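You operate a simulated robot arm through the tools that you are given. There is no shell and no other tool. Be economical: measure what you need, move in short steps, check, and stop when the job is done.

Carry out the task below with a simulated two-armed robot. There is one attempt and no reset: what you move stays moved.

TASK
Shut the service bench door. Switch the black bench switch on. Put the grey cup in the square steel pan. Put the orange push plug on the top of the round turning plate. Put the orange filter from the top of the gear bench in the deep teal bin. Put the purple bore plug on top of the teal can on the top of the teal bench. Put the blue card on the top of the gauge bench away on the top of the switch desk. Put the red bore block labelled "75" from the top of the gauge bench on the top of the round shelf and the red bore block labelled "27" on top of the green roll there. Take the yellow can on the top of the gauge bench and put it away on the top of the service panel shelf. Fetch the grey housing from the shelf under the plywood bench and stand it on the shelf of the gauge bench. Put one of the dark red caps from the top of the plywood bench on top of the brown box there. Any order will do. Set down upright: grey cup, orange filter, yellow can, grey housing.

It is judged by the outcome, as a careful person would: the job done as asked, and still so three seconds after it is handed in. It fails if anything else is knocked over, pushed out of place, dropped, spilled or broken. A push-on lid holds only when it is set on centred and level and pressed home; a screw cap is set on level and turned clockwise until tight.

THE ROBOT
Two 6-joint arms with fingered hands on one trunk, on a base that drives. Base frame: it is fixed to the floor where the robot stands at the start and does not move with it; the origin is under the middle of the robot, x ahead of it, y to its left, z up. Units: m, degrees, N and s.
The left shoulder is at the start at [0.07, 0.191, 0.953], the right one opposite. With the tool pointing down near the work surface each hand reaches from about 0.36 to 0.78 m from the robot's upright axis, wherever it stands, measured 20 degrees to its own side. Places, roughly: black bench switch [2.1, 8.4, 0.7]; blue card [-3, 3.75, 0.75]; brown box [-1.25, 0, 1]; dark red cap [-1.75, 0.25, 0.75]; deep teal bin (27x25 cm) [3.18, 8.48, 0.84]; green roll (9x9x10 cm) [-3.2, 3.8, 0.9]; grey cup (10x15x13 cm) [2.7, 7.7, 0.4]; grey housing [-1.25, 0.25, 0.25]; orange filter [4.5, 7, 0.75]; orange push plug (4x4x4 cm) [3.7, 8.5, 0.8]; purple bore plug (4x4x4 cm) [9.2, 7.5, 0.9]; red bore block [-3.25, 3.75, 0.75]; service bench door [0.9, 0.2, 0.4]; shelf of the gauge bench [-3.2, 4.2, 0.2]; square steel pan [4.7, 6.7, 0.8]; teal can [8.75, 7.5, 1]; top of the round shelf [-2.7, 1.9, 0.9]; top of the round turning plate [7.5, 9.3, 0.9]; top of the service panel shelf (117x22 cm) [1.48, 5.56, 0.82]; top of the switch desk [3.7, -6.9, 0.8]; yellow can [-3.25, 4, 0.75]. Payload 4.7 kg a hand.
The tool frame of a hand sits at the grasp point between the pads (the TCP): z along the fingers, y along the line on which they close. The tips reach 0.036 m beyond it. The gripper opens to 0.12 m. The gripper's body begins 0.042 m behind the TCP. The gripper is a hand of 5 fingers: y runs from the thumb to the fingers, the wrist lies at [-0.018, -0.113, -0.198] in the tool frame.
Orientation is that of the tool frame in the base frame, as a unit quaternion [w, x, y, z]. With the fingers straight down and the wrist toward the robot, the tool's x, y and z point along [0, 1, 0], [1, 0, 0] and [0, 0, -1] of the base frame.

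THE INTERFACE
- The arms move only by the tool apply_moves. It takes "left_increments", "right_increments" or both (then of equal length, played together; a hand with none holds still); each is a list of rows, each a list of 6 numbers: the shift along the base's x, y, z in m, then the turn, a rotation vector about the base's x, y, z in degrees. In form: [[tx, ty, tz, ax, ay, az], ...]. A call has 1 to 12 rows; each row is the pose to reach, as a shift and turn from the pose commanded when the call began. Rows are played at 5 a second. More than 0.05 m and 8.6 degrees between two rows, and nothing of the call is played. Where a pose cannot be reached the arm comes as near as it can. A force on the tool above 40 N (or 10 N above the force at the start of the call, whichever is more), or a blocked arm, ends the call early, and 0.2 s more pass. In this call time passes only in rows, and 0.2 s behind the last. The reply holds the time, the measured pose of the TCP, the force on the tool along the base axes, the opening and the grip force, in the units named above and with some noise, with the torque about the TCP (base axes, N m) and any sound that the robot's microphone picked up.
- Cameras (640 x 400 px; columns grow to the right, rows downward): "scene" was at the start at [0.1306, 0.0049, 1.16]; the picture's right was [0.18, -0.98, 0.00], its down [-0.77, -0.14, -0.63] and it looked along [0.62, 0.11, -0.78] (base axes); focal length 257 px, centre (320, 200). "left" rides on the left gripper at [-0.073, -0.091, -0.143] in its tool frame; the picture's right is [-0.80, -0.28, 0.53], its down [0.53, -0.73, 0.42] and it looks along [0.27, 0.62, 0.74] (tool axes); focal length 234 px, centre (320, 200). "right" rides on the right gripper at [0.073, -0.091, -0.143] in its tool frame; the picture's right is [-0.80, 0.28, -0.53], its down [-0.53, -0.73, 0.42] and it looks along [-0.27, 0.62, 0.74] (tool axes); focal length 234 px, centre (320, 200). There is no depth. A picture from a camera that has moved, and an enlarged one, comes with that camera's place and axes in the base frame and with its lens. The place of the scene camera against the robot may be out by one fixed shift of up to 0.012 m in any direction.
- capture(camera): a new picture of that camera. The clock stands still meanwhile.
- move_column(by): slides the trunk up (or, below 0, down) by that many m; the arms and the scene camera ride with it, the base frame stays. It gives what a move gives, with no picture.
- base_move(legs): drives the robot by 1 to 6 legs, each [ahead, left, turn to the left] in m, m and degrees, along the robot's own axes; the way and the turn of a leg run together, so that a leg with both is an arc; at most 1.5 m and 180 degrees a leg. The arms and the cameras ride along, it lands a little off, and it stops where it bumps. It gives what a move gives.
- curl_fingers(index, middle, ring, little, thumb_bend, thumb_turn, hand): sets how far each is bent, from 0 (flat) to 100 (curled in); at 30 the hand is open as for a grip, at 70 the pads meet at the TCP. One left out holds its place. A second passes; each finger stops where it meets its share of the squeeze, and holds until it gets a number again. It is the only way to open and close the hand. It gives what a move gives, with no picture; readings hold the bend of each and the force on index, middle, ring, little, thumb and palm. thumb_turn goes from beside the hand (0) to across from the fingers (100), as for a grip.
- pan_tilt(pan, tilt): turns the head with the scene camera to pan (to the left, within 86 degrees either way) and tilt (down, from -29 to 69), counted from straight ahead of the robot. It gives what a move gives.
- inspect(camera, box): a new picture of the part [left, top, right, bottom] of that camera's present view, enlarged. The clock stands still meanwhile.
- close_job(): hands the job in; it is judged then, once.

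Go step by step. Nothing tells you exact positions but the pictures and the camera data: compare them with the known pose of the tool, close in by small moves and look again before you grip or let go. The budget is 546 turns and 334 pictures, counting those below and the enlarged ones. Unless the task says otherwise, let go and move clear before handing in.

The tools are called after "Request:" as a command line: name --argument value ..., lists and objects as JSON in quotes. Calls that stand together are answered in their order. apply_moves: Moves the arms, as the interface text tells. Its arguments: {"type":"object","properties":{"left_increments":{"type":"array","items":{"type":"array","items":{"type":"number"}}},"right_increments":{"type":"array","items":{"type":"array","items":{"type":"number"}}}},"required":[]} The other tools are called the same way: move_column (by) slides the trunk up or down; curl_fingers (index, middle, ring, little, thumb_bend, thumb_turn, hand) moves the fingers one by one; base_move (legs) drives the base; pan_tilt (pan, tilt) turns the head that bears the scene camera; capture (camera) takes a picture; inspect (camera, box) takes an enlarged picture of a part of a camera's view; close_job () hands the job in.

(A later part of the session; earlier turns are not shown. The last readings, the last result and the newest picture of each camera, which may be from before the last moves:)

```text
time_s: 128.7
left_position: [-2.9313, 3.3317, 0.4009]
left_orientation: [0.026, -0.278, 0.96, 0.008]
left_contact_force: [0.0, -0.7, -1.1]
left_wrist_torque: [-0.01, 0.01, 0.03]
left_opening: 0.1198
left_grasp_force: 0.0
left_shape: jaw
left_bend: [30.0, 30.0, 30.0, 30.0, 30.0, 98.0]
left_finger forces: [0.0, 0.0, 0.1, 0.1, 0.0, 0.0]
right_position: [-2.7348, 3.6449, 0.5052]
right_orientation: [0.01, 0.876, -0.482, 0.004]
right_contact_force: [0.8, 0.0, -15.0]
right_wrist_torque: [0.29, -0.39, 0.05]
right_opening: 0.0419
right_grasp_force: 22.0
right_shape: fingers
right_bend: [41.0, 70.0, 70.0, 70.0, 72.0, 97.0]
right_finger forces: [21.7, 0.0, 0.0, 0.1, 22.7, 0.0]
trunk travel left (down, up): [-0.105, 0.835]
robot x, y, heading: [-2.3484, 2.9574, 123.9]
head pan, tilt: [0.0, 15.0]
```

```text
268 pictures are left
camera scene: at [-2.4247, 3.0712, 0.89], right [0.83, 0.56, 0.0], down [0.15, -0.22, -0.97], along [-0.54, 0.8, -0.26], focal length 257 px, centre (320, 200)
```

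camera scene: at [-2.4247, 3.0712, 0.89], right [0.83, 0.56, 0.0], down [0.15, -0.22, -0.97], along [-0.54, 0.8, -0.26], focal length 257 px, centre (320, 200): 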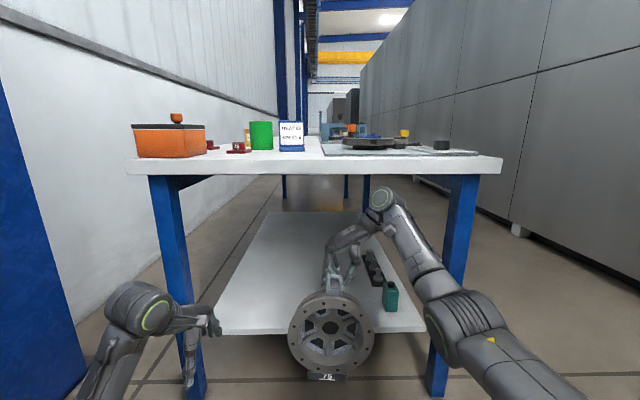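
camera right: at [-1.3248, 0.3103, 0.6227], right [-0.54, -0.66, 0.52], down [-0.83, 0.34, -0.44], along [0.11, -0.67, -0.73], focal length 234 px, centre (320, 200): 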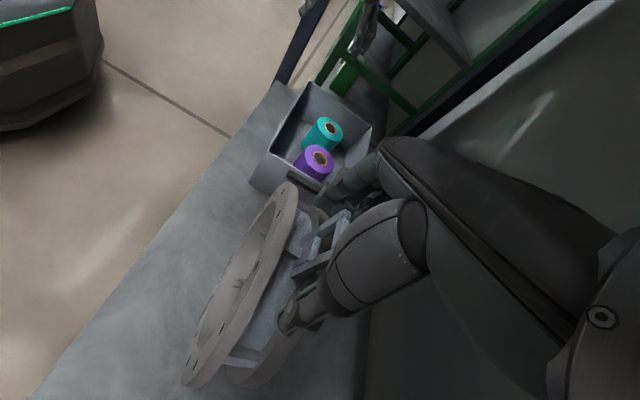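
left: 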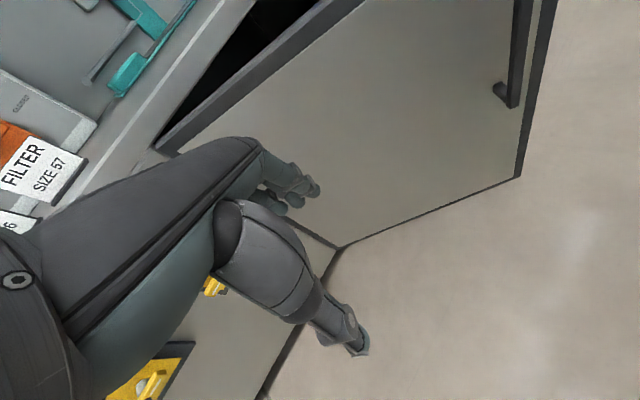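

I'll nudge the left hand inward from the leg, then advance the rest.

Request:
apply_moves --left_increments '[[0.03, 0.02, 0, 0, 0, 0], [0.055, 0.036, 0, 0, 0, 0]]'

Request:
base_move --legs '[[0.13, 0, 0]]'

Request:
capture --camera "scene"

Request:
capture --camera "right"

```text
time_s: 129.3
left_position: [-2.886, 3.3748, 0.3874]
left_orientation: [0.026, -0.277, 0.96, 0.011]
left_contact_force: [-0.4, -1.2, 0.5]
left_wrist_torque: [-0.01, -0.01, -0.03]
left_opening: 0.12
left_grasp_force: 0.0
left_shape: jaw
left_bend: [30.0, 30.0, 30.0, 30.0, 30.0, 98.0]
left_finger forces: [0.1, 0.0, 0.0, 0.0, 0.0, 0.0]
left hand out of reach, approached as far as the arm can: row 1, 2
right_position: [-2.7362, 3.645, 0.5042]
right_orientation: [0.011, 0.876, -0.482, 0.004]
right_contact_force: [0.2, -0.7, -13.9]
right_wrist_torque: [0.35, -0.37, 0.05]
right_opening: 0.0421
right_grasp_force: 22.3
right_shape: fingers
right_bend: [41.0, 70.0, 70.0, 70.0, 72.0, 97.0]
right_finger forces: [21.8, 0.0, 0.1, 0.0, 22.9, 0.1]
trunk travel left (down, up): [-0.105, 0.835]
robot x, y, heading: [-2.3518, 2.9602, 124.1]
head pan, tilt: [0.0, 15.0]
```

```text
time_s: 130.6
left_position: [-2.9563, 3.482, 0.3872]
left_orientation: [0.027, -0.277, 0.961, 0.011]
left_contact_force: [1.2, -0.5, -0.3]
left_wrist_torque: [0.0, 0.04, 0.02]
left_opening: 0.1196
left_grasp_force: 0.0
left_shape: jaw
left_bend: [30.0, 30.0, 30.0, 30.0, 30.0, 98.0]
left_finger forces: [0.1, 0.0, 0.1, 0.1, 0.0, 0.0]
right_position: [-2.8064, 3.7524, 0.5053]
right_orientation: [0.01, 0.876, -0.482, 0.004]
right_contact_force: [1.4, -1.5, -13.4]
right_wrist_torque: [0.33, -0.46, 0.07]
right_opening: 0.0408
right_grasp_force: 21.8
right_shape: fingers
right_bend: [41.0, 70.0, 70.0, 70.0, 72.0, 96.0]
right_finger forces: [20.8, 0.0, 0.1, 0.1, 22.4, 0.1]
trunk travel left (down, up): [-0.105, 0.835]
robot x, y, heading: [-2.4184, 3.0682, 124.0]
head pan, tilt: [0.0, 15.0]
```

```text
267 pictures are left
camera scene: at [-2.4961, 3.1778, 0.8901], right [0.83, 0.56, 0.0], down [0.15, -0.22, -0.97], along [-0.54, 0.8, -0.26], focal length 257 px, centre (320, 200)
```

scene: 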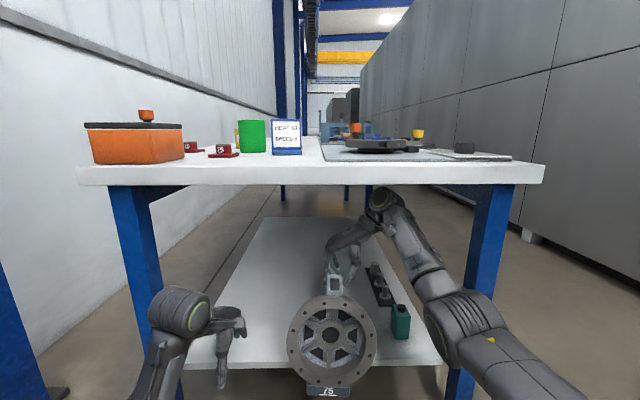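

```text
266 pictures are left
camera right: at [-2.6898, 3.7418, 0.6491], right [-0.66, 0.54, 0.52], down [0.33, 0.83, -0.44], along [-0.67, -0.12, -0.73], focal length 234 px, centre (320, 200)
```

right: 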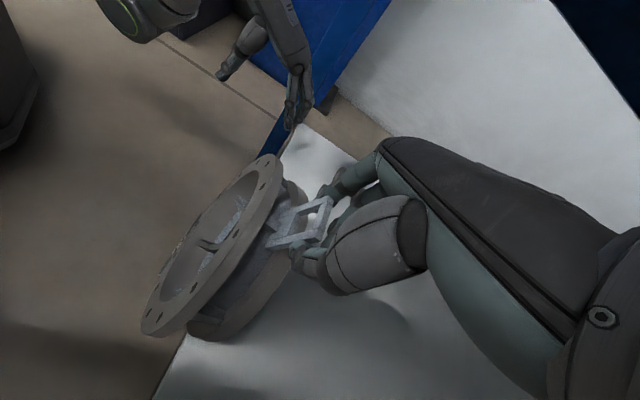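

The wheel's front rim still overhangs the shelf edge. I'll advance further.

Request:
base_move --legs '[[0.13, 0, 0]]'

Request:
capture --camera "right"

Request:
capture --camera "scene"

```text
time_s: 131.8
left_position: [-3.0272, 3.5911, 0.3873]
left_orientation: [0.027, -0.275, 0.961, 0.011]
left_contact_force: [0.2, 0.8, -0.2]
left_wrist_torque: [0.01, 0.03, -0.01]
left_opening: 0.1199
left_grasp_force: 0.0
left_shape: jaw
left_bend: [30.0, 30.0, 30.0, 30.0, 30.0, 98.0]
left_finger forces: [0.0, 0.0, 0.0, 0.1, 0.0, 0.0]
right_position: [-2.877, 3.86, 0.5063]
right_orientation: [0.01, 0.876, -0.483, 0.003]
right_contact_force: [2.2, -3.7, -10.1]
right_wrist_torque: [0.22, -0.59, -0.01]
right_opening: 0.0409
right_grasp_force: 22.6
right_shape: fingers
right_bend: [41.0, 70.0, 70.0, 70.0, 72.0, 94.0]
right_finger forces: [22.2, 0.1, 0.0, 0.1, 23.4, 0.1]
trunk travel left (down, up): [-0.105, 0.835]
robot x, y, heading: [-2.4936, 3.1738, 123.9]
head pan, tilt: [0.0, 15.0]
```

```text
265 pictures are left
camera right: at [-2.7605, 3.8494, 0.6498], right [-0.66, 0.54, 0.52], down [0.33, 0.83, -0.44], along [-0.67, -0.12, -0.73], focal length 234 px, centre (320, 200)
```

right: 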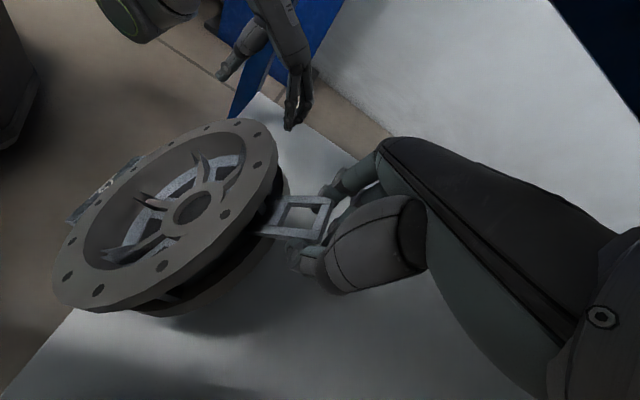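

```text
264 pictures are left
camera scene: at [-2.5677, 3.2851, 0.8902], right [0.83, 0.56, 0.0], down [0.14, -0.22, -0.97], along [-0.54, 0.8, -0.26], focal length 257 px, centre (320, 200)
```

scene: 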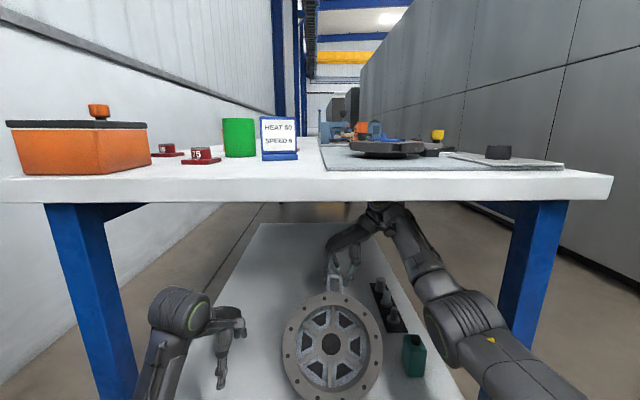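

The housing's foot caught the shelf edge and it tilted. I'll back off and reassess the heights.

Request:
base_move --legs '[[-0.3, 0, 0]]'

Request:
capture --camera "right"

Request:
capture --camera "scene"

```text
time_s: 133.9
left_position: [-2.8581, 3.3349, 0.3867]
left_orientation: [0.027, -0.277, 0.96, 0.01]
left_contact_force: [-0.1, -0.5, 0.1]
left_wrist_torque: [0.0, -0.01, 0.0]
left_opening: 0.1202
left_grasp_force: 0.0
left_shape: jaw
left_bend: [30.0, 30.0, 30.0, 30.0, 30.0, 98.0]
left_finger forces: [0.0, 0.0, 0.0, 0.1, 0.0, 0.0]
right_position: [-2.7088, 3.6049, 0.5053]
right_orientation: [0.009, 0.876, -0.482, 0.003]
right_contact_force: [0.0, 0.3, -14.3]
right_wrist_torque: [0.48, -0.27, -0.01]
right_opening: 0.0421
right_grasp_force: 22.1
right_shape: fingers
right_bend: [40.0, 70.0, 70.0, 70.0, 72.0, 97.0]
right_finger forces: [22.0, 0.0, 0.0, 0.1, 22.7, 0.0]
trunk travel left (down, up): [-0.105, 0.835]
robot x, y, heading: [-2.324, 2.9214, 123.8]
head pan, tilt: [0.0, 15.0]
```

```text
263 pictures are left
camera right: at [-2.5916, 3.5947, 0.6492], right [-0.66, 0.54, 0.52], down [0.33, 0.83, -0.44], along [-0.67, -0.12, -0.73], focal length 234 px, centre (320, 200)
```

right: 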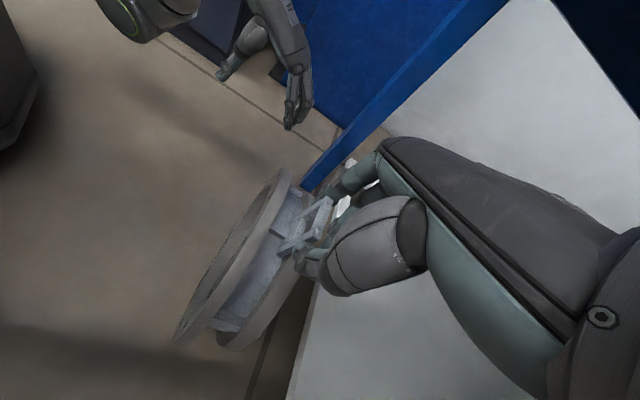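

```text
262 pictures are left
camera scene: at [-2.3976, 3.0309, 0.8901], right [0.83, 0.56, 0.0], down [0.15, -0.22, -0.97], along [-0.54, 0.8, -0.26], focal length 257 px, centre (320, 200)
```

scene: 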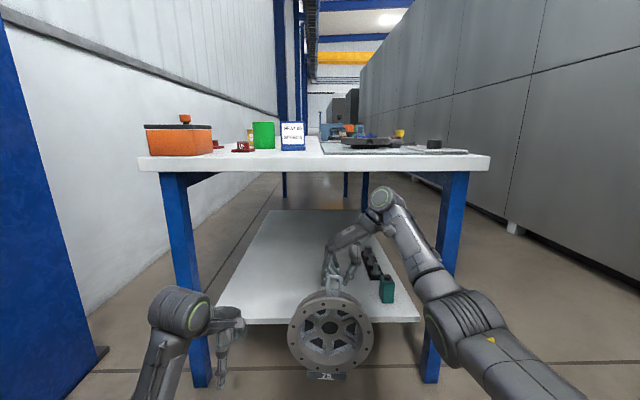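

The foot hangs ~0.315 below the TCP, so it needs TCP ≈0.56, too high for the wrist under the slab. I'll pitch the hand forward so the wrist stays lower and outside, letting the housing pivot to hang vertical. First I'll back off and try it in the open.

Request:
base_move --legs '[[-0.25, 0, 0]]'

Request:
move_column --by 0.1

Request:
apply_moves --right_increments '[[0, 0, 0, 6.6, 4.4, 0], [0, 0, 0, 13.2, 8.8, 0], [0, 0, 0, 19.8, 13.2, 0], [0, 0, 0, 26.4, 17.6, 0], [0, 0, 0, 33, 22, 0]]'

Request:
capture --camera "scene"

Request:
capture --camera "right"

```text
time_s: 135.7
left_position: [-2.7176, 3.1247, 0.3878]
left_orientation: [0.027, -0.276, 0.961, 0.01]
left_contact_force: [-0.9, 0.0, -0.6]
left_wrist_torque: [0.03, -0.03, -0.02]
left_opening: 0.1199
left_grasp_force: 0.0
left_shape: jaw
left_bend: [30.0, 30.0, 30.0, 30.0, 30.0, 98.0]
left_finger forces: [0.1, 0.0, 0.0, 0.1, 0.0, 0.0]
right_position: [-2.5687, 3.395, 0.5046]
right_orientation: [0.01, 0.876, -0.481, 0.003]
right_contact_force: [-1.3, 0.6, -13.8]
right_wrist_torque: [0.56, -0.21, -0.05]
right_opening: 0.042
right_grasp_force: 22.5
right_shape: fingers
right_bend: [40.0, 70.0, 70.0, 70.0, 72.0, 97.0]
right_finger forces: [21.9, 0.0, 0.0, 0.0, 22.9, 0.0]
trunk travel left (down, up): [-0.105, 0.835]
robot x, y, heading: [-2.18, 2.7095, 124.1]
head pan, tilt: [0.0, 15.0]
```

```text
time_s: 137.1
left_position: [-2.7186, 3.1259, 0.4864]
left_orientation: [0.028, -0.276, 0.961, 0.01]
left_contact_force: [0.4, 0.7, 0.7]
left_wrist_torque: [-0.01, -0.01, 0.01]
left_opening: 0.12
left_grasp_force: 0.1
left_shape: jaw
left_bend: [30.0, 30.0, 30.0, 30.0, 30.0, 98.0]
left_finger forces: [0.0, 0.1, 0.0, 0.1, 0.0, 0.0]
right_position: [-2.5685, 3.3943, 0.6044]
right_orientation: [0.01, 0.876, -0.482, 0.004]
right_contact_force: [0.1, 0.2, -15.2]
right_wrist_torque: [0.47, -0.24, -0.01]
right_opening: 0.0419
right_grasp_force: 22.5
right_shape: fingers
right_bend: [40.0, 70.0, 70.0, 70.0, 72.0, 97.0]
right_finger forces: [21.9, 0.0, 0.0, 0.0, 22.9, 0.0]
trunk travel left (down, up): [-0.205, 0.735]
robot x, y, heading: [-2.1834, 2.7096, 123.8]
head pan, tilt: [0.0, 15.0]
```

```text
time_s: 138.3
left_position: [-2.7187, 3.1262, 0.4877]
left_orientation: [0.027, -0.276, 0.961, 0.01]
left_contact_force: [-0.3, 1.1, -0.2]
left_wrist_torque: [-0.03, -0.01, 0.03]
left_opening: 0.1202
left_grasp_force: 0.0
left_shape: jaw
left_bend: [30.0, 30.0, 30.0, 30.0, 30.0, 98.0]
left_finger forces: [0.0, 0.0, 0.1, 0.0, 0.0, 0.0]
right_position: [-2.5674, 3.3944, 0.6053]
right_orientation: [-0.148, 0.828, -0.452, -0.298]
right_contact_force: [0.7, -0.4, -13.8]
right_wrist_torque: [0.13, -0.42, 0.0]
right_opening: 0.0404
right_grasp_force: 20.5
right_shape: fingers
right_bend: [41.0, 70.0, 70.0, 70.0, 72.0, 95.0]
right_finger forces: [20.3, 0.0, 0.0, 0.1, 20.9, 0.1]
trunk travel left (down, up): [-0.205, 0.735]
robot x, y, heading: [-2.1803, 2.7098, 124.0]
head pan, tilt: [0.0, 15.0]
```

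```text
261 pictures are left
camera scene: at [-2.2565, 2.8208, 0.9901], right [0.83, 0.56, 0.0], down [0.15, -0.22, -0.97], along [-0.54, 0.8, -0.26], focal length 257 px, centre (320, 200)
```

scene: 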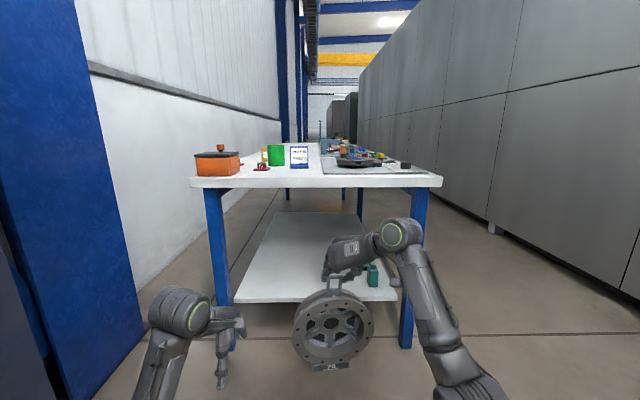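

```text
260 pictures are left
camera right: at [-2.4091, 3.3221, 0.6696], right [-0.38, 0.11, 0.92], down [0.24, 0.97, -0.01], along [-0.89, 0.22, -0.39], focal length 234 px, centre (320, 200)
```

right: 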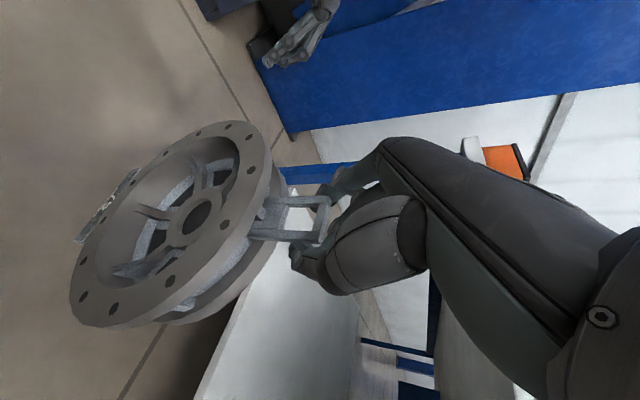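

It pivots nicely and hangs vertical. I'll pitch another 24°.

Request:
apply_moves --right_increments '[[0, 0, 0, 6.6, 4.4, 0], [0, 0, 0, 13.2, 8.8, 0], [0, 0, 0, 19.8, 13.2, 0]]'

Request:
capture --camera "scene"

```text
time_s: 139.1
left_position: [-2.7165, 3.1246, 0.4858]
left_orientation: [0.027, -0.276, 0.961, 0.01]
left_contact_force: [-0.6, -0.4, 0.1]
left_wrist_torque: [0.0, 0.05, 0.01]
left_opening: 0.1201
left_grasp_force: 0.0
left_shape: jaw
left_bend: [30.0, 30.0, 30.0, 30.0, 30.0, 98.0]
left_finger forces: [0.0, 0.1, 0.0, 0.0, 0.0, 0.0]
right_position: [-2.5666, 3.3957, 0.6067]
right_orientation: [-0.236, 0.75, -0.408, -0.465]
right_contact_force: [0.1, 1.0, -13.6]
right_wrist_torque: [0.02, -0.43, 0.01]
right_opening: 0.0405
right_grasp_force: 20.6
right_shape: fingers
right_bend: [41.0, 70.0, 70.0, 70.0, 73.0, 94.0]
right_finger forces: [20.5, 0.1, 0.0, 0.1, 20.7, 0.1]
trunk travel left (down, up): [-0.205, 0.735]
robot x, y, heading: [-2.1815, 2.7093, 123.7]
head pan, tilt: [0.0, 15.0]
```

```text
259 pictures are left
camera scene: at [-2.2565, 2.8209, 0.9901], right [0.83, 0.56, 0.0], down [0.15, -0.22, -0.97], along [-0.54, 0.8, -0.26], focal length 257 px, centre (320, 200)
```

scene: 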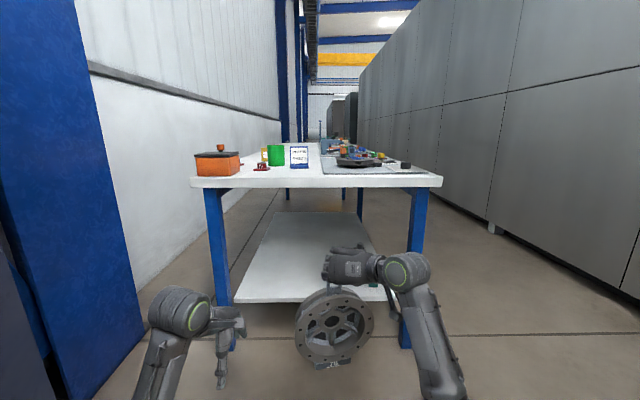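

Request:
inspect --camera "scene" --box '[270, 230, 450, 390]'

Request:
capture --camera "right"

```text
2.50 times, centred on (360, 310) of scene
camera zoom: at [-2.2565, 2.8209, 0.9901], right [0.83, 0.56, 0.0], down [0.15, -0.22, -0.97], along [-0.54, 0.8, -0.26], focal length 642 px, centre (220, -75)
```

zoom: 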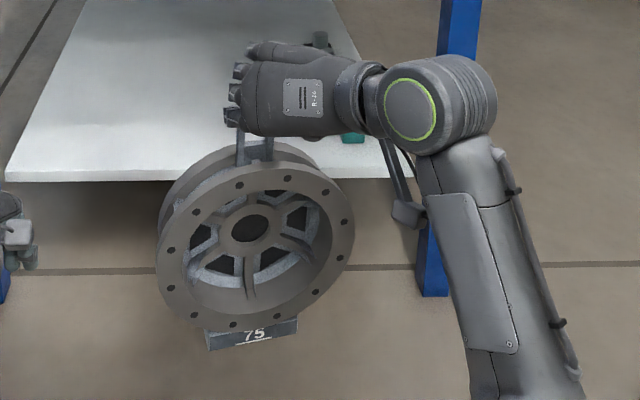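

```text
257 pictures are left
camera right: at [-2.402, 3.3117, 0.6046], right [-0.16, -0.22, 0.96], down [0.27, 0.93, 0.26], along [-0.95, 0.3, -0.09], focal length 234 px, centre (320, 200)
```

right: 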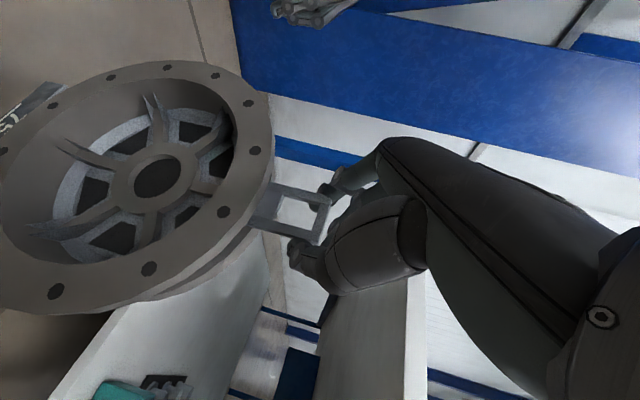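

Pitch is good. I'll roll the hand ~6° to level the foot, then advance part-way and shift slightly left for leg clearance.

Request:
apply_moves --right_increments '[[0, 0, 0, -3.3, 5, 0]]'

Request:
base_move --legs '[[0.25, 0, 0], [0, 0.06, 0]]'

Request:
pan_tilt --pan 0 --tilt 30

Request:
capture --camera "scene"

```text
time_s: 139.5
left_position: [-2.7171, 3.1238, 0.4863]
left_orientation: [0.027, -0.276, 0.961, 0.011]
left_contact_force: [0.3, 0.1, -0.8]
left_wrist_torque: [0.04, -0.01, 0.01]
left_opening: 0.1199
left_grasp_force: 0.1
left_shape: jaw
left_bend: [30.0, 30.0, 30.0, 30.0, 30.0, 98.0]
left_finger forces: [0.1, 0.0, 0.0, 0.0, 0.0, 0.0]
right_position: [-2.5674, 3.3946, 0.6052]
right_orientation: [-0.195, 0.736, -0.432, -0.484]
right_contact_force: [-1.1, -0.7, -14.1]
right_wrist_torque: [0.08, -0.45, 0.0]
right_opening: 0.0402
right_grasp_force: 20.9
right_shape: fingers
right_bend: [41.0, 70.0, 70.0, 70.0, 73.0, 95.0]
right_finger forces: [20.7, 0.0, 0.0, 0.0, 21.3, 0.0]
trunk travel left (down, up): [-0.205, 0.735]
robot x, y, heading: [-2.1825, 2.7088, 123.9]
head pan, tilt: [0.0, 15.0]
```

```text
time_s: 141.9
left_position: [-2.9062, 3.3014, 0.4865]
left_orientation: [0.027, -0.275, 0.961, 0.01]
left_contact_force: [0.3, -0.7, 0.1]
left_wrist_torque: [0.05, 0.01, 0.02]
left_opening: 0.1201
left_grasp_force: 0.0
left_shape: jaw
left_bend: [30.0, 30.0, 30.0, 30.0, 30.0, 98.0]
left_finger forces: [0.0, 0.1, 0.1, 0.0, 0.0, 0.0]
right_position: [-2.7554, 3.572, 0.605]
right_orientation: [-0.197, 0.735, -0.431, -0.485]
right_contact_force: [1.3, 2.6, -14.5]
right_wrist_torque: [0.35, -0.67, -0.06]
right_opening: 0.0402
right_grasp_force: 24.4
right_shape: fingers
right_bend: [41.0, 70.0, 70.0, 70.0, 73.0, 97.0]
right_finger forces: [23.5, 0.0, 0.0, 0.1, 25.1, 0.0]
trunk travel left (down, up): [-0.205, 0.735]
robot x, y, heading: [-2.3714, 2.8843, 123.8]
head pan, tilt: [0.0, 15.0]
```

```text
time_s: 142.6
left_position: [-2.9049, 3.3012, 0.4876]
left_orientation: [0.027, -0.275, 0.961, 0.01]
left_contact_force: [-0.8, -0.5, -0.1]
left_wrist_torque: [-0.02, 0.03, -0.01]
left_opening: 0.1203
left_grasp_force: 0.0
left_shape: jaw
left_bend: [30.0, 30.0, 30.0, 30.0, 30.0, 98.0]
left_finger forces: [0.0, 0.0, 0.0, 0.0, 0.0, 0.1]
right_position: [-2.7557, 3.5728, 0.6054]
right_orientation: [-0.196, 0.736, -0.432, -0.482]
right_contact_force: [-0.2, 1.1, -14.2]
right_wrist_torque: [0.25, -0.56, -0.02]
right_opening: 0.0401
right_grasp_force: 22.5
right_shape: fingers
right_bend: [41.0, 70.0, 70.0, 70.0, 73.0, 96.0]
right_finger forces: [22.2, 0.0, 0.0, 0.0, 23.5, 0.0]
trunk travel left (down, up): [-0.205, 0.735]
robot x, y, heading: [-2.3728, 2.882, 123.8]
head pan, tilt: [0.0, 30.0]
```

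```text
256 pictures are left
camera scene: at [-2.4434, 2.9934, 0.9659], right [0.83, 0.56, 0.0], down [0.28, -0.42, -0.87], along [-0.48, 0.72, -0.5], focal length 257 px, centre (320, 200)
```

scene: 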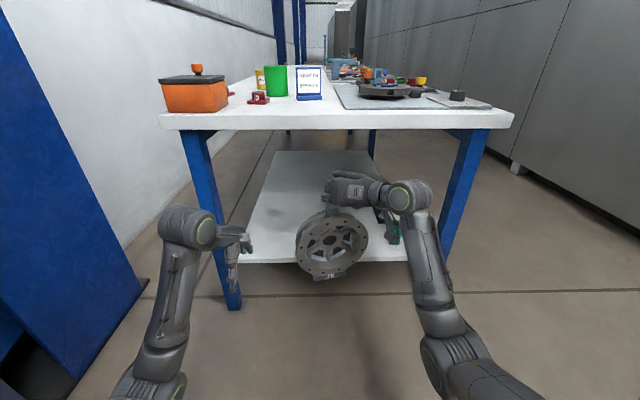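

Request:
base_move --legs '[[0.17, 0, 0]]'

Request:
capture --camera "scene"

Request:
capture --camera "right"

```text
time_s: 144.1
left_position: [-3.0006, 3.444, 0.4864]
left_orientation: [0.027, -0.276, 0.961, 0.01]
left_contact_force: [0.6, 0.6, -0.2]
left_wrist_torque: [0.01, -0.01, 0.01]
left_opening: 0.1203
left_grasp_force: 0.1
left_shape: jaw
left_bend: [30.0, 30.0, 30.0, 30.0, 30.0, 98.0]
left_finger forces: [0.0, 0.1, 0.0, 0.0, 0.0, 0.1]
right_position: [-2.8533, 3.7131, 0.6036]
right_orientation: [-0.196, 0.736, -0.431, -0.483]
right_contact_force: [0.6, -1.3, -14.2]
right_wrist_torque: [0.11, -0.5, 0.04]
right_opening: 0.0398
right_grasp_force: 21.6
right_shape: fingers
right_bend: [41.0, 70.0, 70.0, 70.0, 73.0, 95.0]
right_finger forces: [21.3, 0.1, 0.1, 0.0, 22.3, 0.0]
trunk travel left (down, up): [-0.205, 0.735]
robot x, y, heading: [-2.4696, 3.0254, 123.9]
head pan, tilt: [0.0, 30.0]
```

```text
255 pictures are left
camera scene: at [-2.5398, 3.1367, 0.9658], right [0.83, 0.56, 0.0], down [0.28, -0.42, -0.86], along [-0.48, 0.72, -0.5], focal length 257 px, centre (320, 200)
```

scene: 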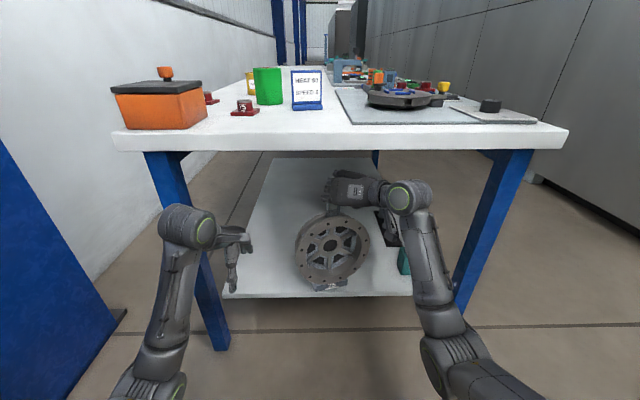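

```text
254 pictures are left
camera right: at [-2.6872, 3.6302, 0.5947], right [-0.07, -0.17, 0.98], down [0.29, 0.94, 0.18], along [-0.95, 0.3, -0.02], focal length 234 px, centre (320, 200)
```

right: 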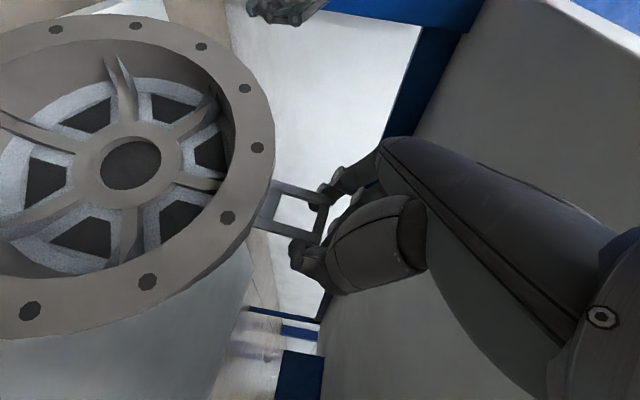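

The foot seems over the shelf edge with no contact. I'll go a bit further.

Request:
base_move --legs '[[0.1, 0, 0]]'

Request:
capture --camera "scene"

```text
time_s: 145.2
left_position: [-3.0582, 3.5259, 0.4873]
left_orientation: [0.028, -0.276, 0.961, 0.011]
left_contact_force: [0.5, -0.3, 0.2]
left_wrist_torque: [-0.02, 0.01, -0.01]
left_opening: 0.12
left_grasp_force: 0.0
left_shape: jaw
left_bend: [30.0, 30.0, 30.0, 30.0, 30.0, 98.0]
left_finger forces: [0.0, 0.0, 0.0, 0.0, 0.1, 0.0]
right_position: [-2.9093, 3.7969, 0.6035]
right_orientation: [-0.195, 0.737, -0.432, -0.483]
right_contact_force: [0.4, -1.9, -14.9]
right_wrist_torque: [0.16, -0.5, 0.01]
right_opening: 0.04
right_grasp_force: 22.4
right_shape: fingers
right_bend: [41.0, 70.0, 70.0, 70.0, 73.0, 95.0]
right_finger forces: [21.4, 0.0, 0.0, 0.1, 22.4, 0.1]
trunk travel left (down, up): [-0.205, 0.735]
robot x, y, heading: [-2.524, 3.1111, 124.1]
head pan, tilt: [0.0, 30.0]
```

```text
253 pictures are left
camera scene: at [-2.5957, 3.2196, 0.9657], right [0.83, 0.56, 0.0], down [0.28, -0.42, -0.86], along [-0.48, 0.72, -0.5], focal length 257 px, centre (320, 200)
```

scene: 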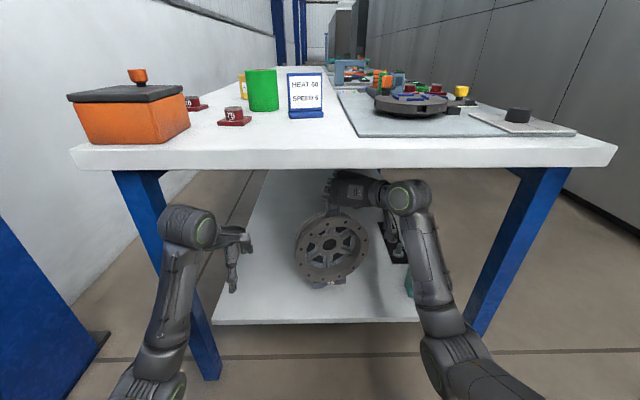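

Request:
base_move --legs '[[0.05, 0, 0]]'

Request:
move_column --by -0.04

Request:
capture --camera "scene"

Request:
capture --camera "left"

```text
time_s: 146.2
left_position: [-3.0856, 3.5668, 0.4863]
left_orientation: [0.026, -0.276, 0.961, 0.011]
left_contact_force: [-0.7, -0.4, -0.6]
left_wrist_torque: [0.0, -0.01, 0.01]
left_opening: 0.1198
left_grasp_force: 0.0
left_shape: jaw
left_bend: [30.0, 30.0, 30.0, 30.0, 30.0, 98.0]
left_finger forces: [0.1, 0.0, 0.0, 0.1, 0.0, 0.0]
right_position: [-2.9356, 3.8382, 0.6025]
right_orientation: [-0.196, 0.737, -0.432, -0.481]
right_contact_force: [1.1, -0.4, -15.0]
right_wrist_torque: [0.13, -0.49, 0.07]
right_opening: 0.0403
right_grasp_force: 21.4
right_shape: fingers
right_bend: [41.0, 70.0, 70.0, 70.0, 73.0, 95.0]
right_finger forces: [21.2, 0.0, 0.1, 0.0, 22.2, 0.0]
trunk travel left (down, up): [-0.205, 0.735]
robot x, y, heading: [-2.5517, 3.1515, 123.7]
head pan, tilt: [0.0, 30.0]
```

```text
time_s: 147.0
left_position: [-3.0862, 3.5658, 0.4481]
left_orientation: [0.027, -0.277, 0.96, 0.011]
left_contact_force: [-0.8, -0.1, 0.0]
left_wrist_torque: [-0.03, -0.03, 0.02]
left_opening: 0.12
left_grasp_force: 0.1
left_shape: jaw
left_bend: [30.0, 30.0, 30.0, 30.0, 30.0, 98.0]
left_finger forces: [0.1, 0.0, 0.0, 0.1, 0.1, 0.0]
right_position: [-2.9357, 3.8356, 0.5653]
right_orientation: [-0.195, 0.736, -0.431, -0.484]
right_contact_force: [-2.2, -0.6, -2.9]
right_wrist_torque: [0.04, -0.1, 0.09]
right_opening: 0.0403
right_grasp_force: 22.1
right_shape: fingers
right_bend: [40.0, 70.0, 70.0, 70.0, 73.0, 96.0]
right_finger forces: [23.6, 0.0, 0.1, 0.0, 22.1, 0.0]
trunk travel left (down, up): [-0.165, 0.775]
robot x, y, heading: [-2.549, 3.1516, 123.6]
head pan, tilt: [0.0, 30.0]
```

```text
252 pictures are left
camera scene: at [-2.6225, 3.2591, 0.9263], right [0.83, 0.56, 0.0], down [0.28, -0.42, -0.87], along [-0.48, 0.72, -0.5], focal length 257 px, centre (320, 200)
```

scene: 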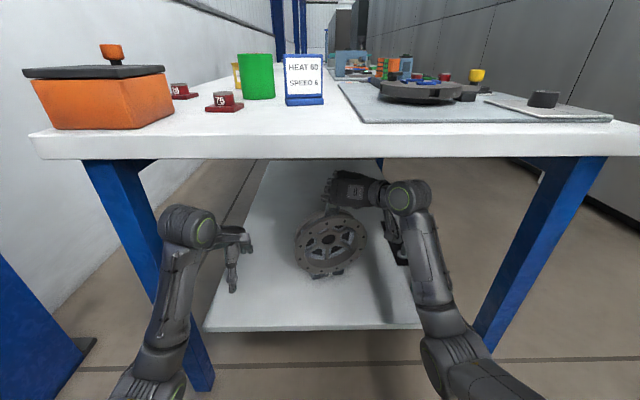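

```text
251 pictures are left
camera left: at [-2.9825, 3.5222, 0.5954], right [0.85, 0.21, -0.48], down [-0.04, -0.89, -0.46], along [-0.52, 0.41, -0.75], focal length 234 px, centre (320, 200)
```

left: 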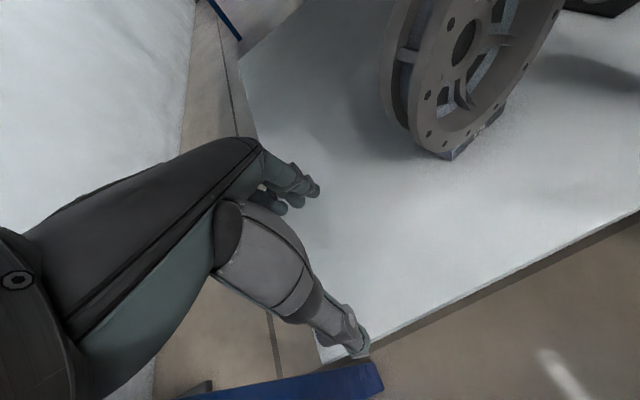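

The foot has touched the shelf (load nearly gone). I'll check uprightness.

Request:
inspect --camera "scene" --box '[250, 160, 450, 330]'

Request:
inspect --camera "left" --box '[330, 0, 640, 200]'

```text
2.35 times, centred on (350, 245) of scene
camera zoom: at [-2.6225, 3.2591, 0.9263], right [0.83, 0.56, 0.0], down [0.28, -0.42, -0.87], along [-0.48, 0.72, -0.5], focal length 604 px, centre (249, 94)
```

zoom: 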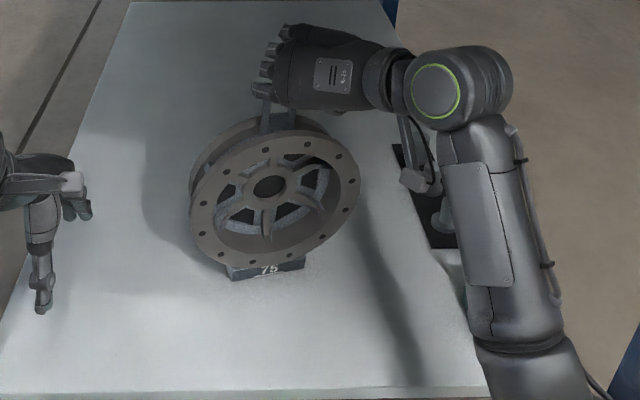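

```text
2.00 times, centred on (485, 100) of left
camera zoom: at [-2.9825, 3.5222, 0.5954], right [0.85, 0.21, -0.48], down [-0.04, -0.89, -0.46], along [-0.52, 0.41, -0.75], focal length 468 px, centre (-10, 400)
```

zoom: 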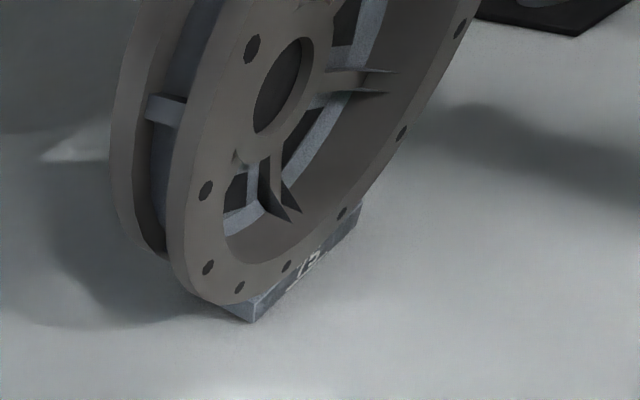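

Request:
move_column --by -0.008

Request:
inspect --camera "scene" --box '[250, 160, 450, 330]'

```text
time_s: 147.6
left_position: [-3.0845, 3.5656, 0.4419]
left_orientation: [0.027, -0.276, 0.961, 0.013]
left_contact_force: [0.2, -0.2, -0.2]
left_wrist_torque: [-0.04, -0.03, -0.01]
left_opening: 0.1199
left_grasp_force: 0.1
left_shape: jaw
left_bend: [30.0, 30.0, 30.0, 30.0, 30.0, 98.0]
left_finger forces: [0.0, 0.0, 0.1, 0.0, 0.0, 0.0]
right_position: [-2.9357, 3.835, 0.5611]
right_orientation: [-0.196, 0.735, -0.43, -0.486]
right_contact_force: [-4.9, -2.8, 14.6]
right_wrist_torque: [-0.19, 0.46, 0.05]
right_opening: 0.0407
right_grasp_force: 23.4
right_shape: fingers
right_bend: [38.0, 70.0, 70.0, 70.0, 74.0, 98.0]
right_finger forces: [25.9, 0.0, 0.1, 0.0, 20.5, 0.1]
trunk travel left (down, up): [-0.157, 0.783]
robot x, y, heading: [-2.5486, 3.1494, 123.4]
head pan, tilt: [0.0, 30.0]
```

```text
2.35 times, centred on (350, 245) of scene
camera zoom: at [-2.6218, 3.2575, 0.9187], right [0.83, 0.56, 0.0], down [0.28, -0.41, -0.87], along [-0.48, 0.72, -0.5], focal length 604 px, centre (249, 94)
```

zoom: 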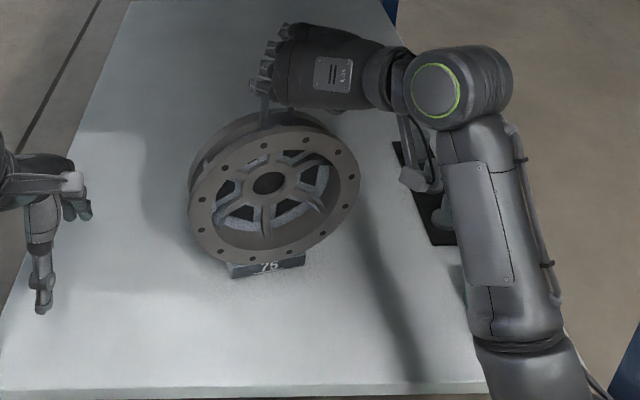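

I'm pressing now; I'll ease back up 5 mm and then gently release.

Request:
move_column --by 0.006

Request:
curl_fingers --hand "right" --index 70 --thumb_bend 70

Request:
inspect --camera "scene" --box '[250, 160, 450, 330]'

```text
time_s: 148.1
left_position: [-3.0856, 3.5659, 0.4475]
left_orientation: [0.026, -0.276, 0.961, 0.012]
left_contact_force: [0.7, 0.2, -0.2]
left_wrist_torque: [0.04, -0.02, 0.0]
left_opening: 0.1198
left_grasp_force: 0.0
left_shape: jaw
left_bend: [30.0, 30.0, 30.0, 30.0, 30.0, 98.0]
left_finger forces: [0.0, 0.0, 0.0, 0.0, 0.1, 0.0]
right_position: [-2.9352, 3.8367, 0.5621]
right_orientation: [-0.196, 0.736, -0.432, -0.483]
right_contact_force: [-3.9, -1.3, 7.1]
right_wrist_torque: [-0.04, 0.25, 0.07]
right_opening: 0.0407
right_grasp_force: 23.4
right_shape: fingers
right_bend: [38.0, 70.0, 70.0, 70.0, 74.0, 97.0]
right_finger forces: [24.8, 0.0, 0.1, 0.0, 20.8, 0.0]
trunk travel left (down, up): [-0.163, 0.777]
robot x, y, heading: [-2.5474, 3.1511, 123.7]
head pan, tilt: [0.0, 30.0]
```

```text
time_s: 149.1
left_position: [-3.085, 3.5662, 0.4467]
left_orientation: [0.026, -0.276, 0.961, 0.012]
left_contact_force: [-0.7, -0.2, 0.5]
left_wrist_torque: [0.02, 0.02, -0.02]
left_opening: 0.1201
left_grasp_force: 0.1
left_shape: jaw
left_bend: [30.0, 30.0, 30.0, 30.0, 30.0, 98.0]
left_finger forces: [0.0, 0.0, 0.1, 0.1, 0.1, 0.1]
right_position: [-2.9353, 3.8371, 0.5635]
right_orientation: [-0.196, 0.737, -0.431, -0.482]
right_contact_force: [-3.5, -0.9, 6.0]
right_wrist_torque: [-0.03, 0.17, 0.0]
right_opening: 0.0335
right_grasp_force: 10.8
right_shape: fingers
right_bend: [56.0, 70.0, 70.0, 70.0, 64.0, 98.0]
right_finger forces: [12.4, 0.0, 0.0, 0.1, 8.8, 0.0]
trunk travel left (down, up): [-0.163, 0.777]
robot x, y, heading: [-2.5478, 3.1517, 124.0]
head pan, tilt: [0.0, 30.0]
```

```text
2.35 times, centred on (350, 245) of scene
camera zoom: at [-2.622, 3.2582, 0.9243], right [0.83, 0.56, 0.0], down [0.28, -0.41, -0.87], along [-0.48, 0.72, -0.5], focal length 604 px, centre (249, 94)
```

zoom: 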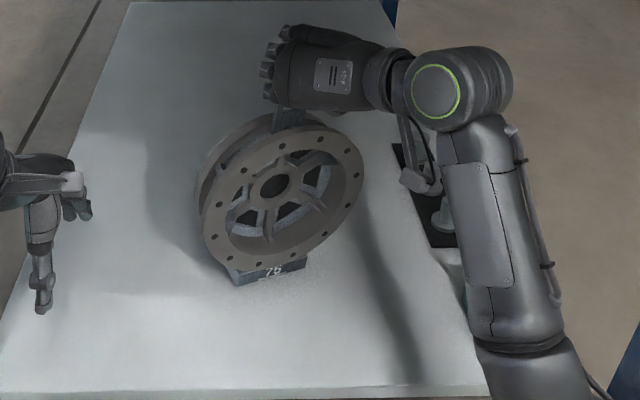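

Request:
inspect --camera "left" --box '[330, 0, 640, 200]'

Request:
capture --camera "right"

```text
2.00 times, centred on (485, 100) of left
camera zoom: at [-2.9821, 3.5218, 0.5938], right [0.85, 0.21, -0.48], down [-0.04, -0.89, -0.46], along [-0.52, 0.41, -0.75], focal length 468 px, centre (-10, 400)
```

zoom: 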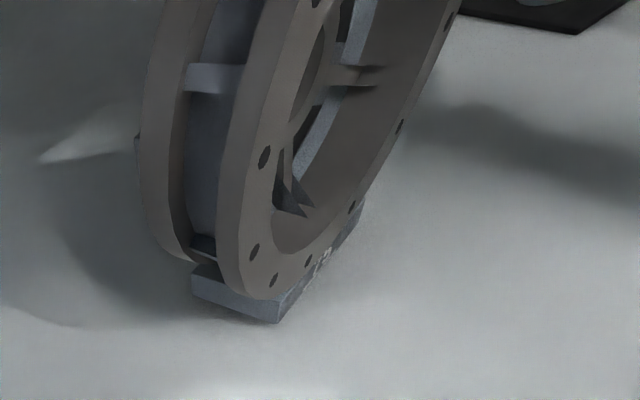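

```text
245 pictures are left
camera right: at [-2.7697, 3.7526, 0.5533], right [-0.08, -0.17, 0.98], down [0.29, 0.94, 0.18], along [-0.95, 0.3, -0.02], focal length 234 px, centre (320, 200)
```

right: 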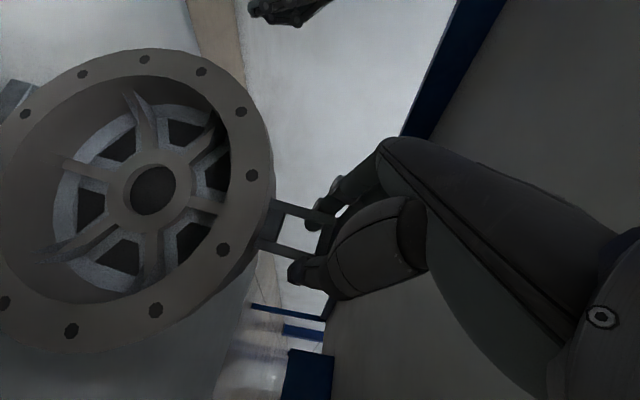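

The foot looks seated on the shelf. I'll open gradually.

Request:
curl_fingers --hand "right" --index 58 --thumb_bend 60

Request:
inspect --camera "scene" --box '[250, 160, 450, 330]'

Request:
inspect --camera "left" --box '[330, 0, 640, 200]'

```text
time_s: 150.1
left_position: [-3.0864, 3.5666, 0.4456]
left_orientation: [0.026, -0.277, 0.96, 0.012]
left_contact_force: [0.6, -0.1, -0.3]
left_wrist_torque: [-0.01, 0.03, 0.0]
left_opening: 0.1202
left_grasp_force: 0.0
left_shape: jaw
left_bend: [30.0, 30.0, 30.0, 30.0, 30.0, 98.0]
left_finger forces: [0.0, 0.1, 0.1, 0.0, 0.0, 0.0]
right_position: [-2.9347, 3.8372, 0.5628]
right_orientation: [-0.195, 0.737, -0.432, -0.481]
right_contact_force: [-1.8, -1.7, 0.8]
right_wrist_torque: [-0.01, 0.06, 0.01]
right_opening: 0.0403
right_grasp_force: 1.3
right_shape: fingers
right_bend: [55.0, 70.0, 70.0, 70.0, 60.0, 98.0]
right_finger forces: [2.6, 0.0, 0.0, 0.1, 0.0, 0.1]
trunk travel left (down, up): [-0.163, 0.777]
robot x, y, heading: [-2.5472, 3.1465, 123.9]
head pan, tilt: [0.0, 30.0]
```

```text
2.35 times, centred on (350, 245) of scene
camera zoom: at [-2.6223, 3.2588, 0.9241], right [0.83, 0.56, 0.0], down [0.28, -0.41, -0.87], along [-0.48, 0.72, -0.5], focal length 604 px, centre (249, 94)
```

zoom: 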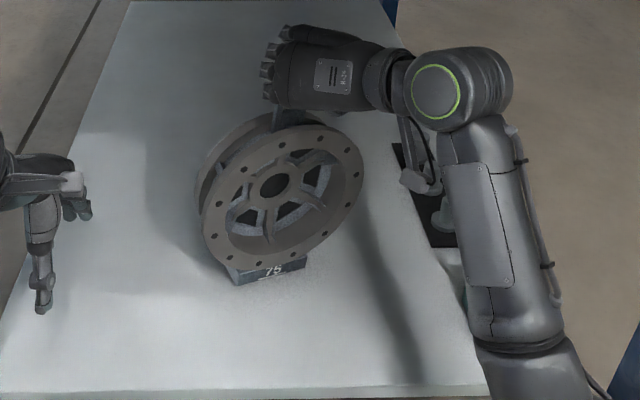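

```text
2.00 times, centred on (485, 100) of left
camera zoom: at [-2.9823, 3.5221, 0.5934], right [0.85, 0.21, -0.48], down [-0.04, -0.89, -0.46], along [-0.52, 0.41, -0.75], focal length 468 px, centre (-10, 400)
```

zoom: 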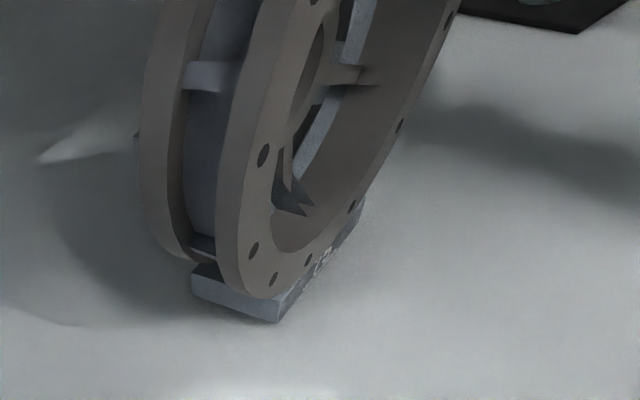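

It stands by itself. I'll open all the fingers fully before withdrawing.

Request:
curl_fingers --hand "right" --index 28 --middle 28 --ring 28 --little 28 --thumb_bend 28

Request:
capture --camera "right"

```text
time_s: 151.1
left_position: [-3.0846, 3.5662, 0.4458]
left_orientation: [0.026, -0.276, 0.961, 0.011]
left_contact_force: [0.3, 0.4, 0.8]
left_wrist_torque: [0.04, 0.01, -0.02]
left_opening: 0.1201
left_grasp_force: 0.1
left_shape: jaw
left_bend: [30.0, 30.0, 30.0, 30.0, 30.0, 98.0]
left_finger forces: [0.1, 0.1, 0.0, 0.0, 0.0, 0.0]
right_position: [-2.9335, 3.8372, 0.5612]
right_orientation: [-0.196, 0.737, -0.432, -0.482]
right_contact_force: [-0.4, -3.4, -1.4]
right_wrist_torque: [-0.01, -0.05, 0.15]
right_opening: 0.13
right_grasp_force: 1.0
right_shape: fingers
right_bend: [27.0, 28.0, 28.0, 28.0, 28.0, 98.0]
right_finger forces: [2.3, 0.1, 0.1, 0.0, 0.0, 0.0]
trunk travel left (down, up): [-0.163, 0.777]
robot x, y, heading: [-2.5493, 3.1527, 124.1]
head pan, tilt: [0.0, 30.0]
```

```text
242 pictures are left
camera right: at [-2.7697, 3.7529, 0.5527], right [-0.08, -0.16, 0.98], down [0.29, 0.94, 0.18], along [-0.95, 0.3, -0.03], focal length 234 px, centre (320, 200)
```

right: 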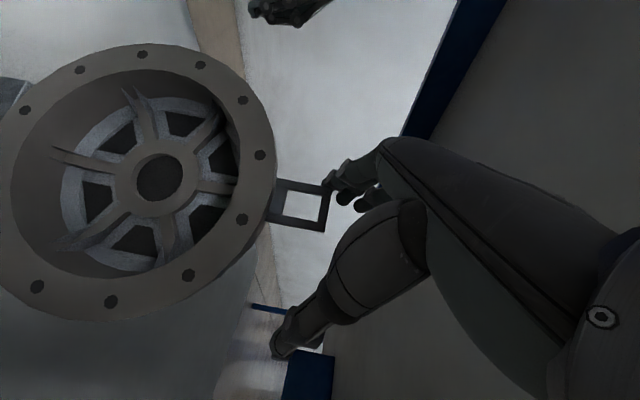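

The index is lightly touching the loop; I'll move slightly left/up and back away with the arm in small steps.

Request:
apply_moves --right_increments '[[-0.006, -0.004, 0.006, 0, 0, 0], [-0.004, -0.008, 0.025, 0, 0, 0], [0.005, -0.02, 0.035, 0, 0, 0]]'

Request:
inspect --camera "scene" --box '[250, 160, 450, 330]'

```text
time_s: 151.9
left_position: [-3.0854, 3.5661, 0.4462]
left_orientation: [0.027, -0.277, 0.961, 0.011]
left_contact_force: [0.1, 0.1, 1.0]
left_wrist_torque: [-0.02, -0.02, 0.0]
left_opening: 0.1201
left_grasp_force: 0.0
left_shape: jaw
left_bend: [30.0, 30.0, 30.0, 30.0, 30.0, 98.0]
left_finger forces: [0.0, 0.0, 0.0, 0.0, 0.0, 0.1]
right_position: [-2.9285, 3.8163, 0.5964]
right_orientation: [-0.196, 0.737, -0.432, -0.481]
right_contact_force: [-0.2, 0.1, -0.2]
right_wrist_torque: [-0.04, 0.0, -0.01]
right_opening: 0.1278
right_grasp_force: 0.0
right_shape: fingers
right_bend: [28.0, 28.0, 28.0, 28.0, 28.0, 98.0]
right_finger forces: [0.1, 0.0, 0.0, 0.1, 0.1, 0.0]
trunk travel left (down, up): [-0.163, 0.777]
robot x, y, heading: [-2.552, 3.1507, 123.6]
head pan, tilt: [0.0, 30.0]
```

```text
2.35 times, centred on (350, 245) of scene
camera zoom: at [-2.6222, 3.2589, 0.9242], right [0.83, 0.56, 0.0], down [0.28, -0.42, -0.87], along [-0.48, 0.72, -0.5], focal length 604 px, centre (249, 94)
```

zoom: 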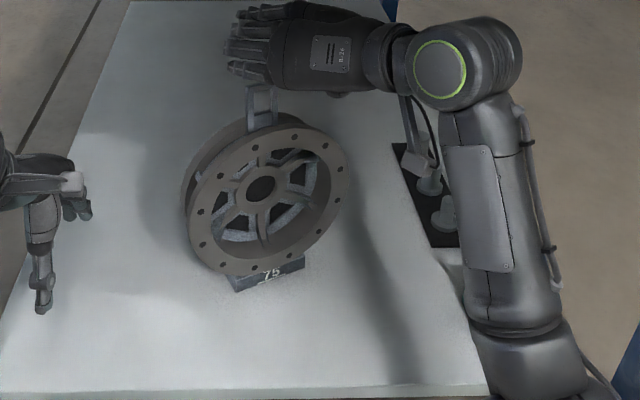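

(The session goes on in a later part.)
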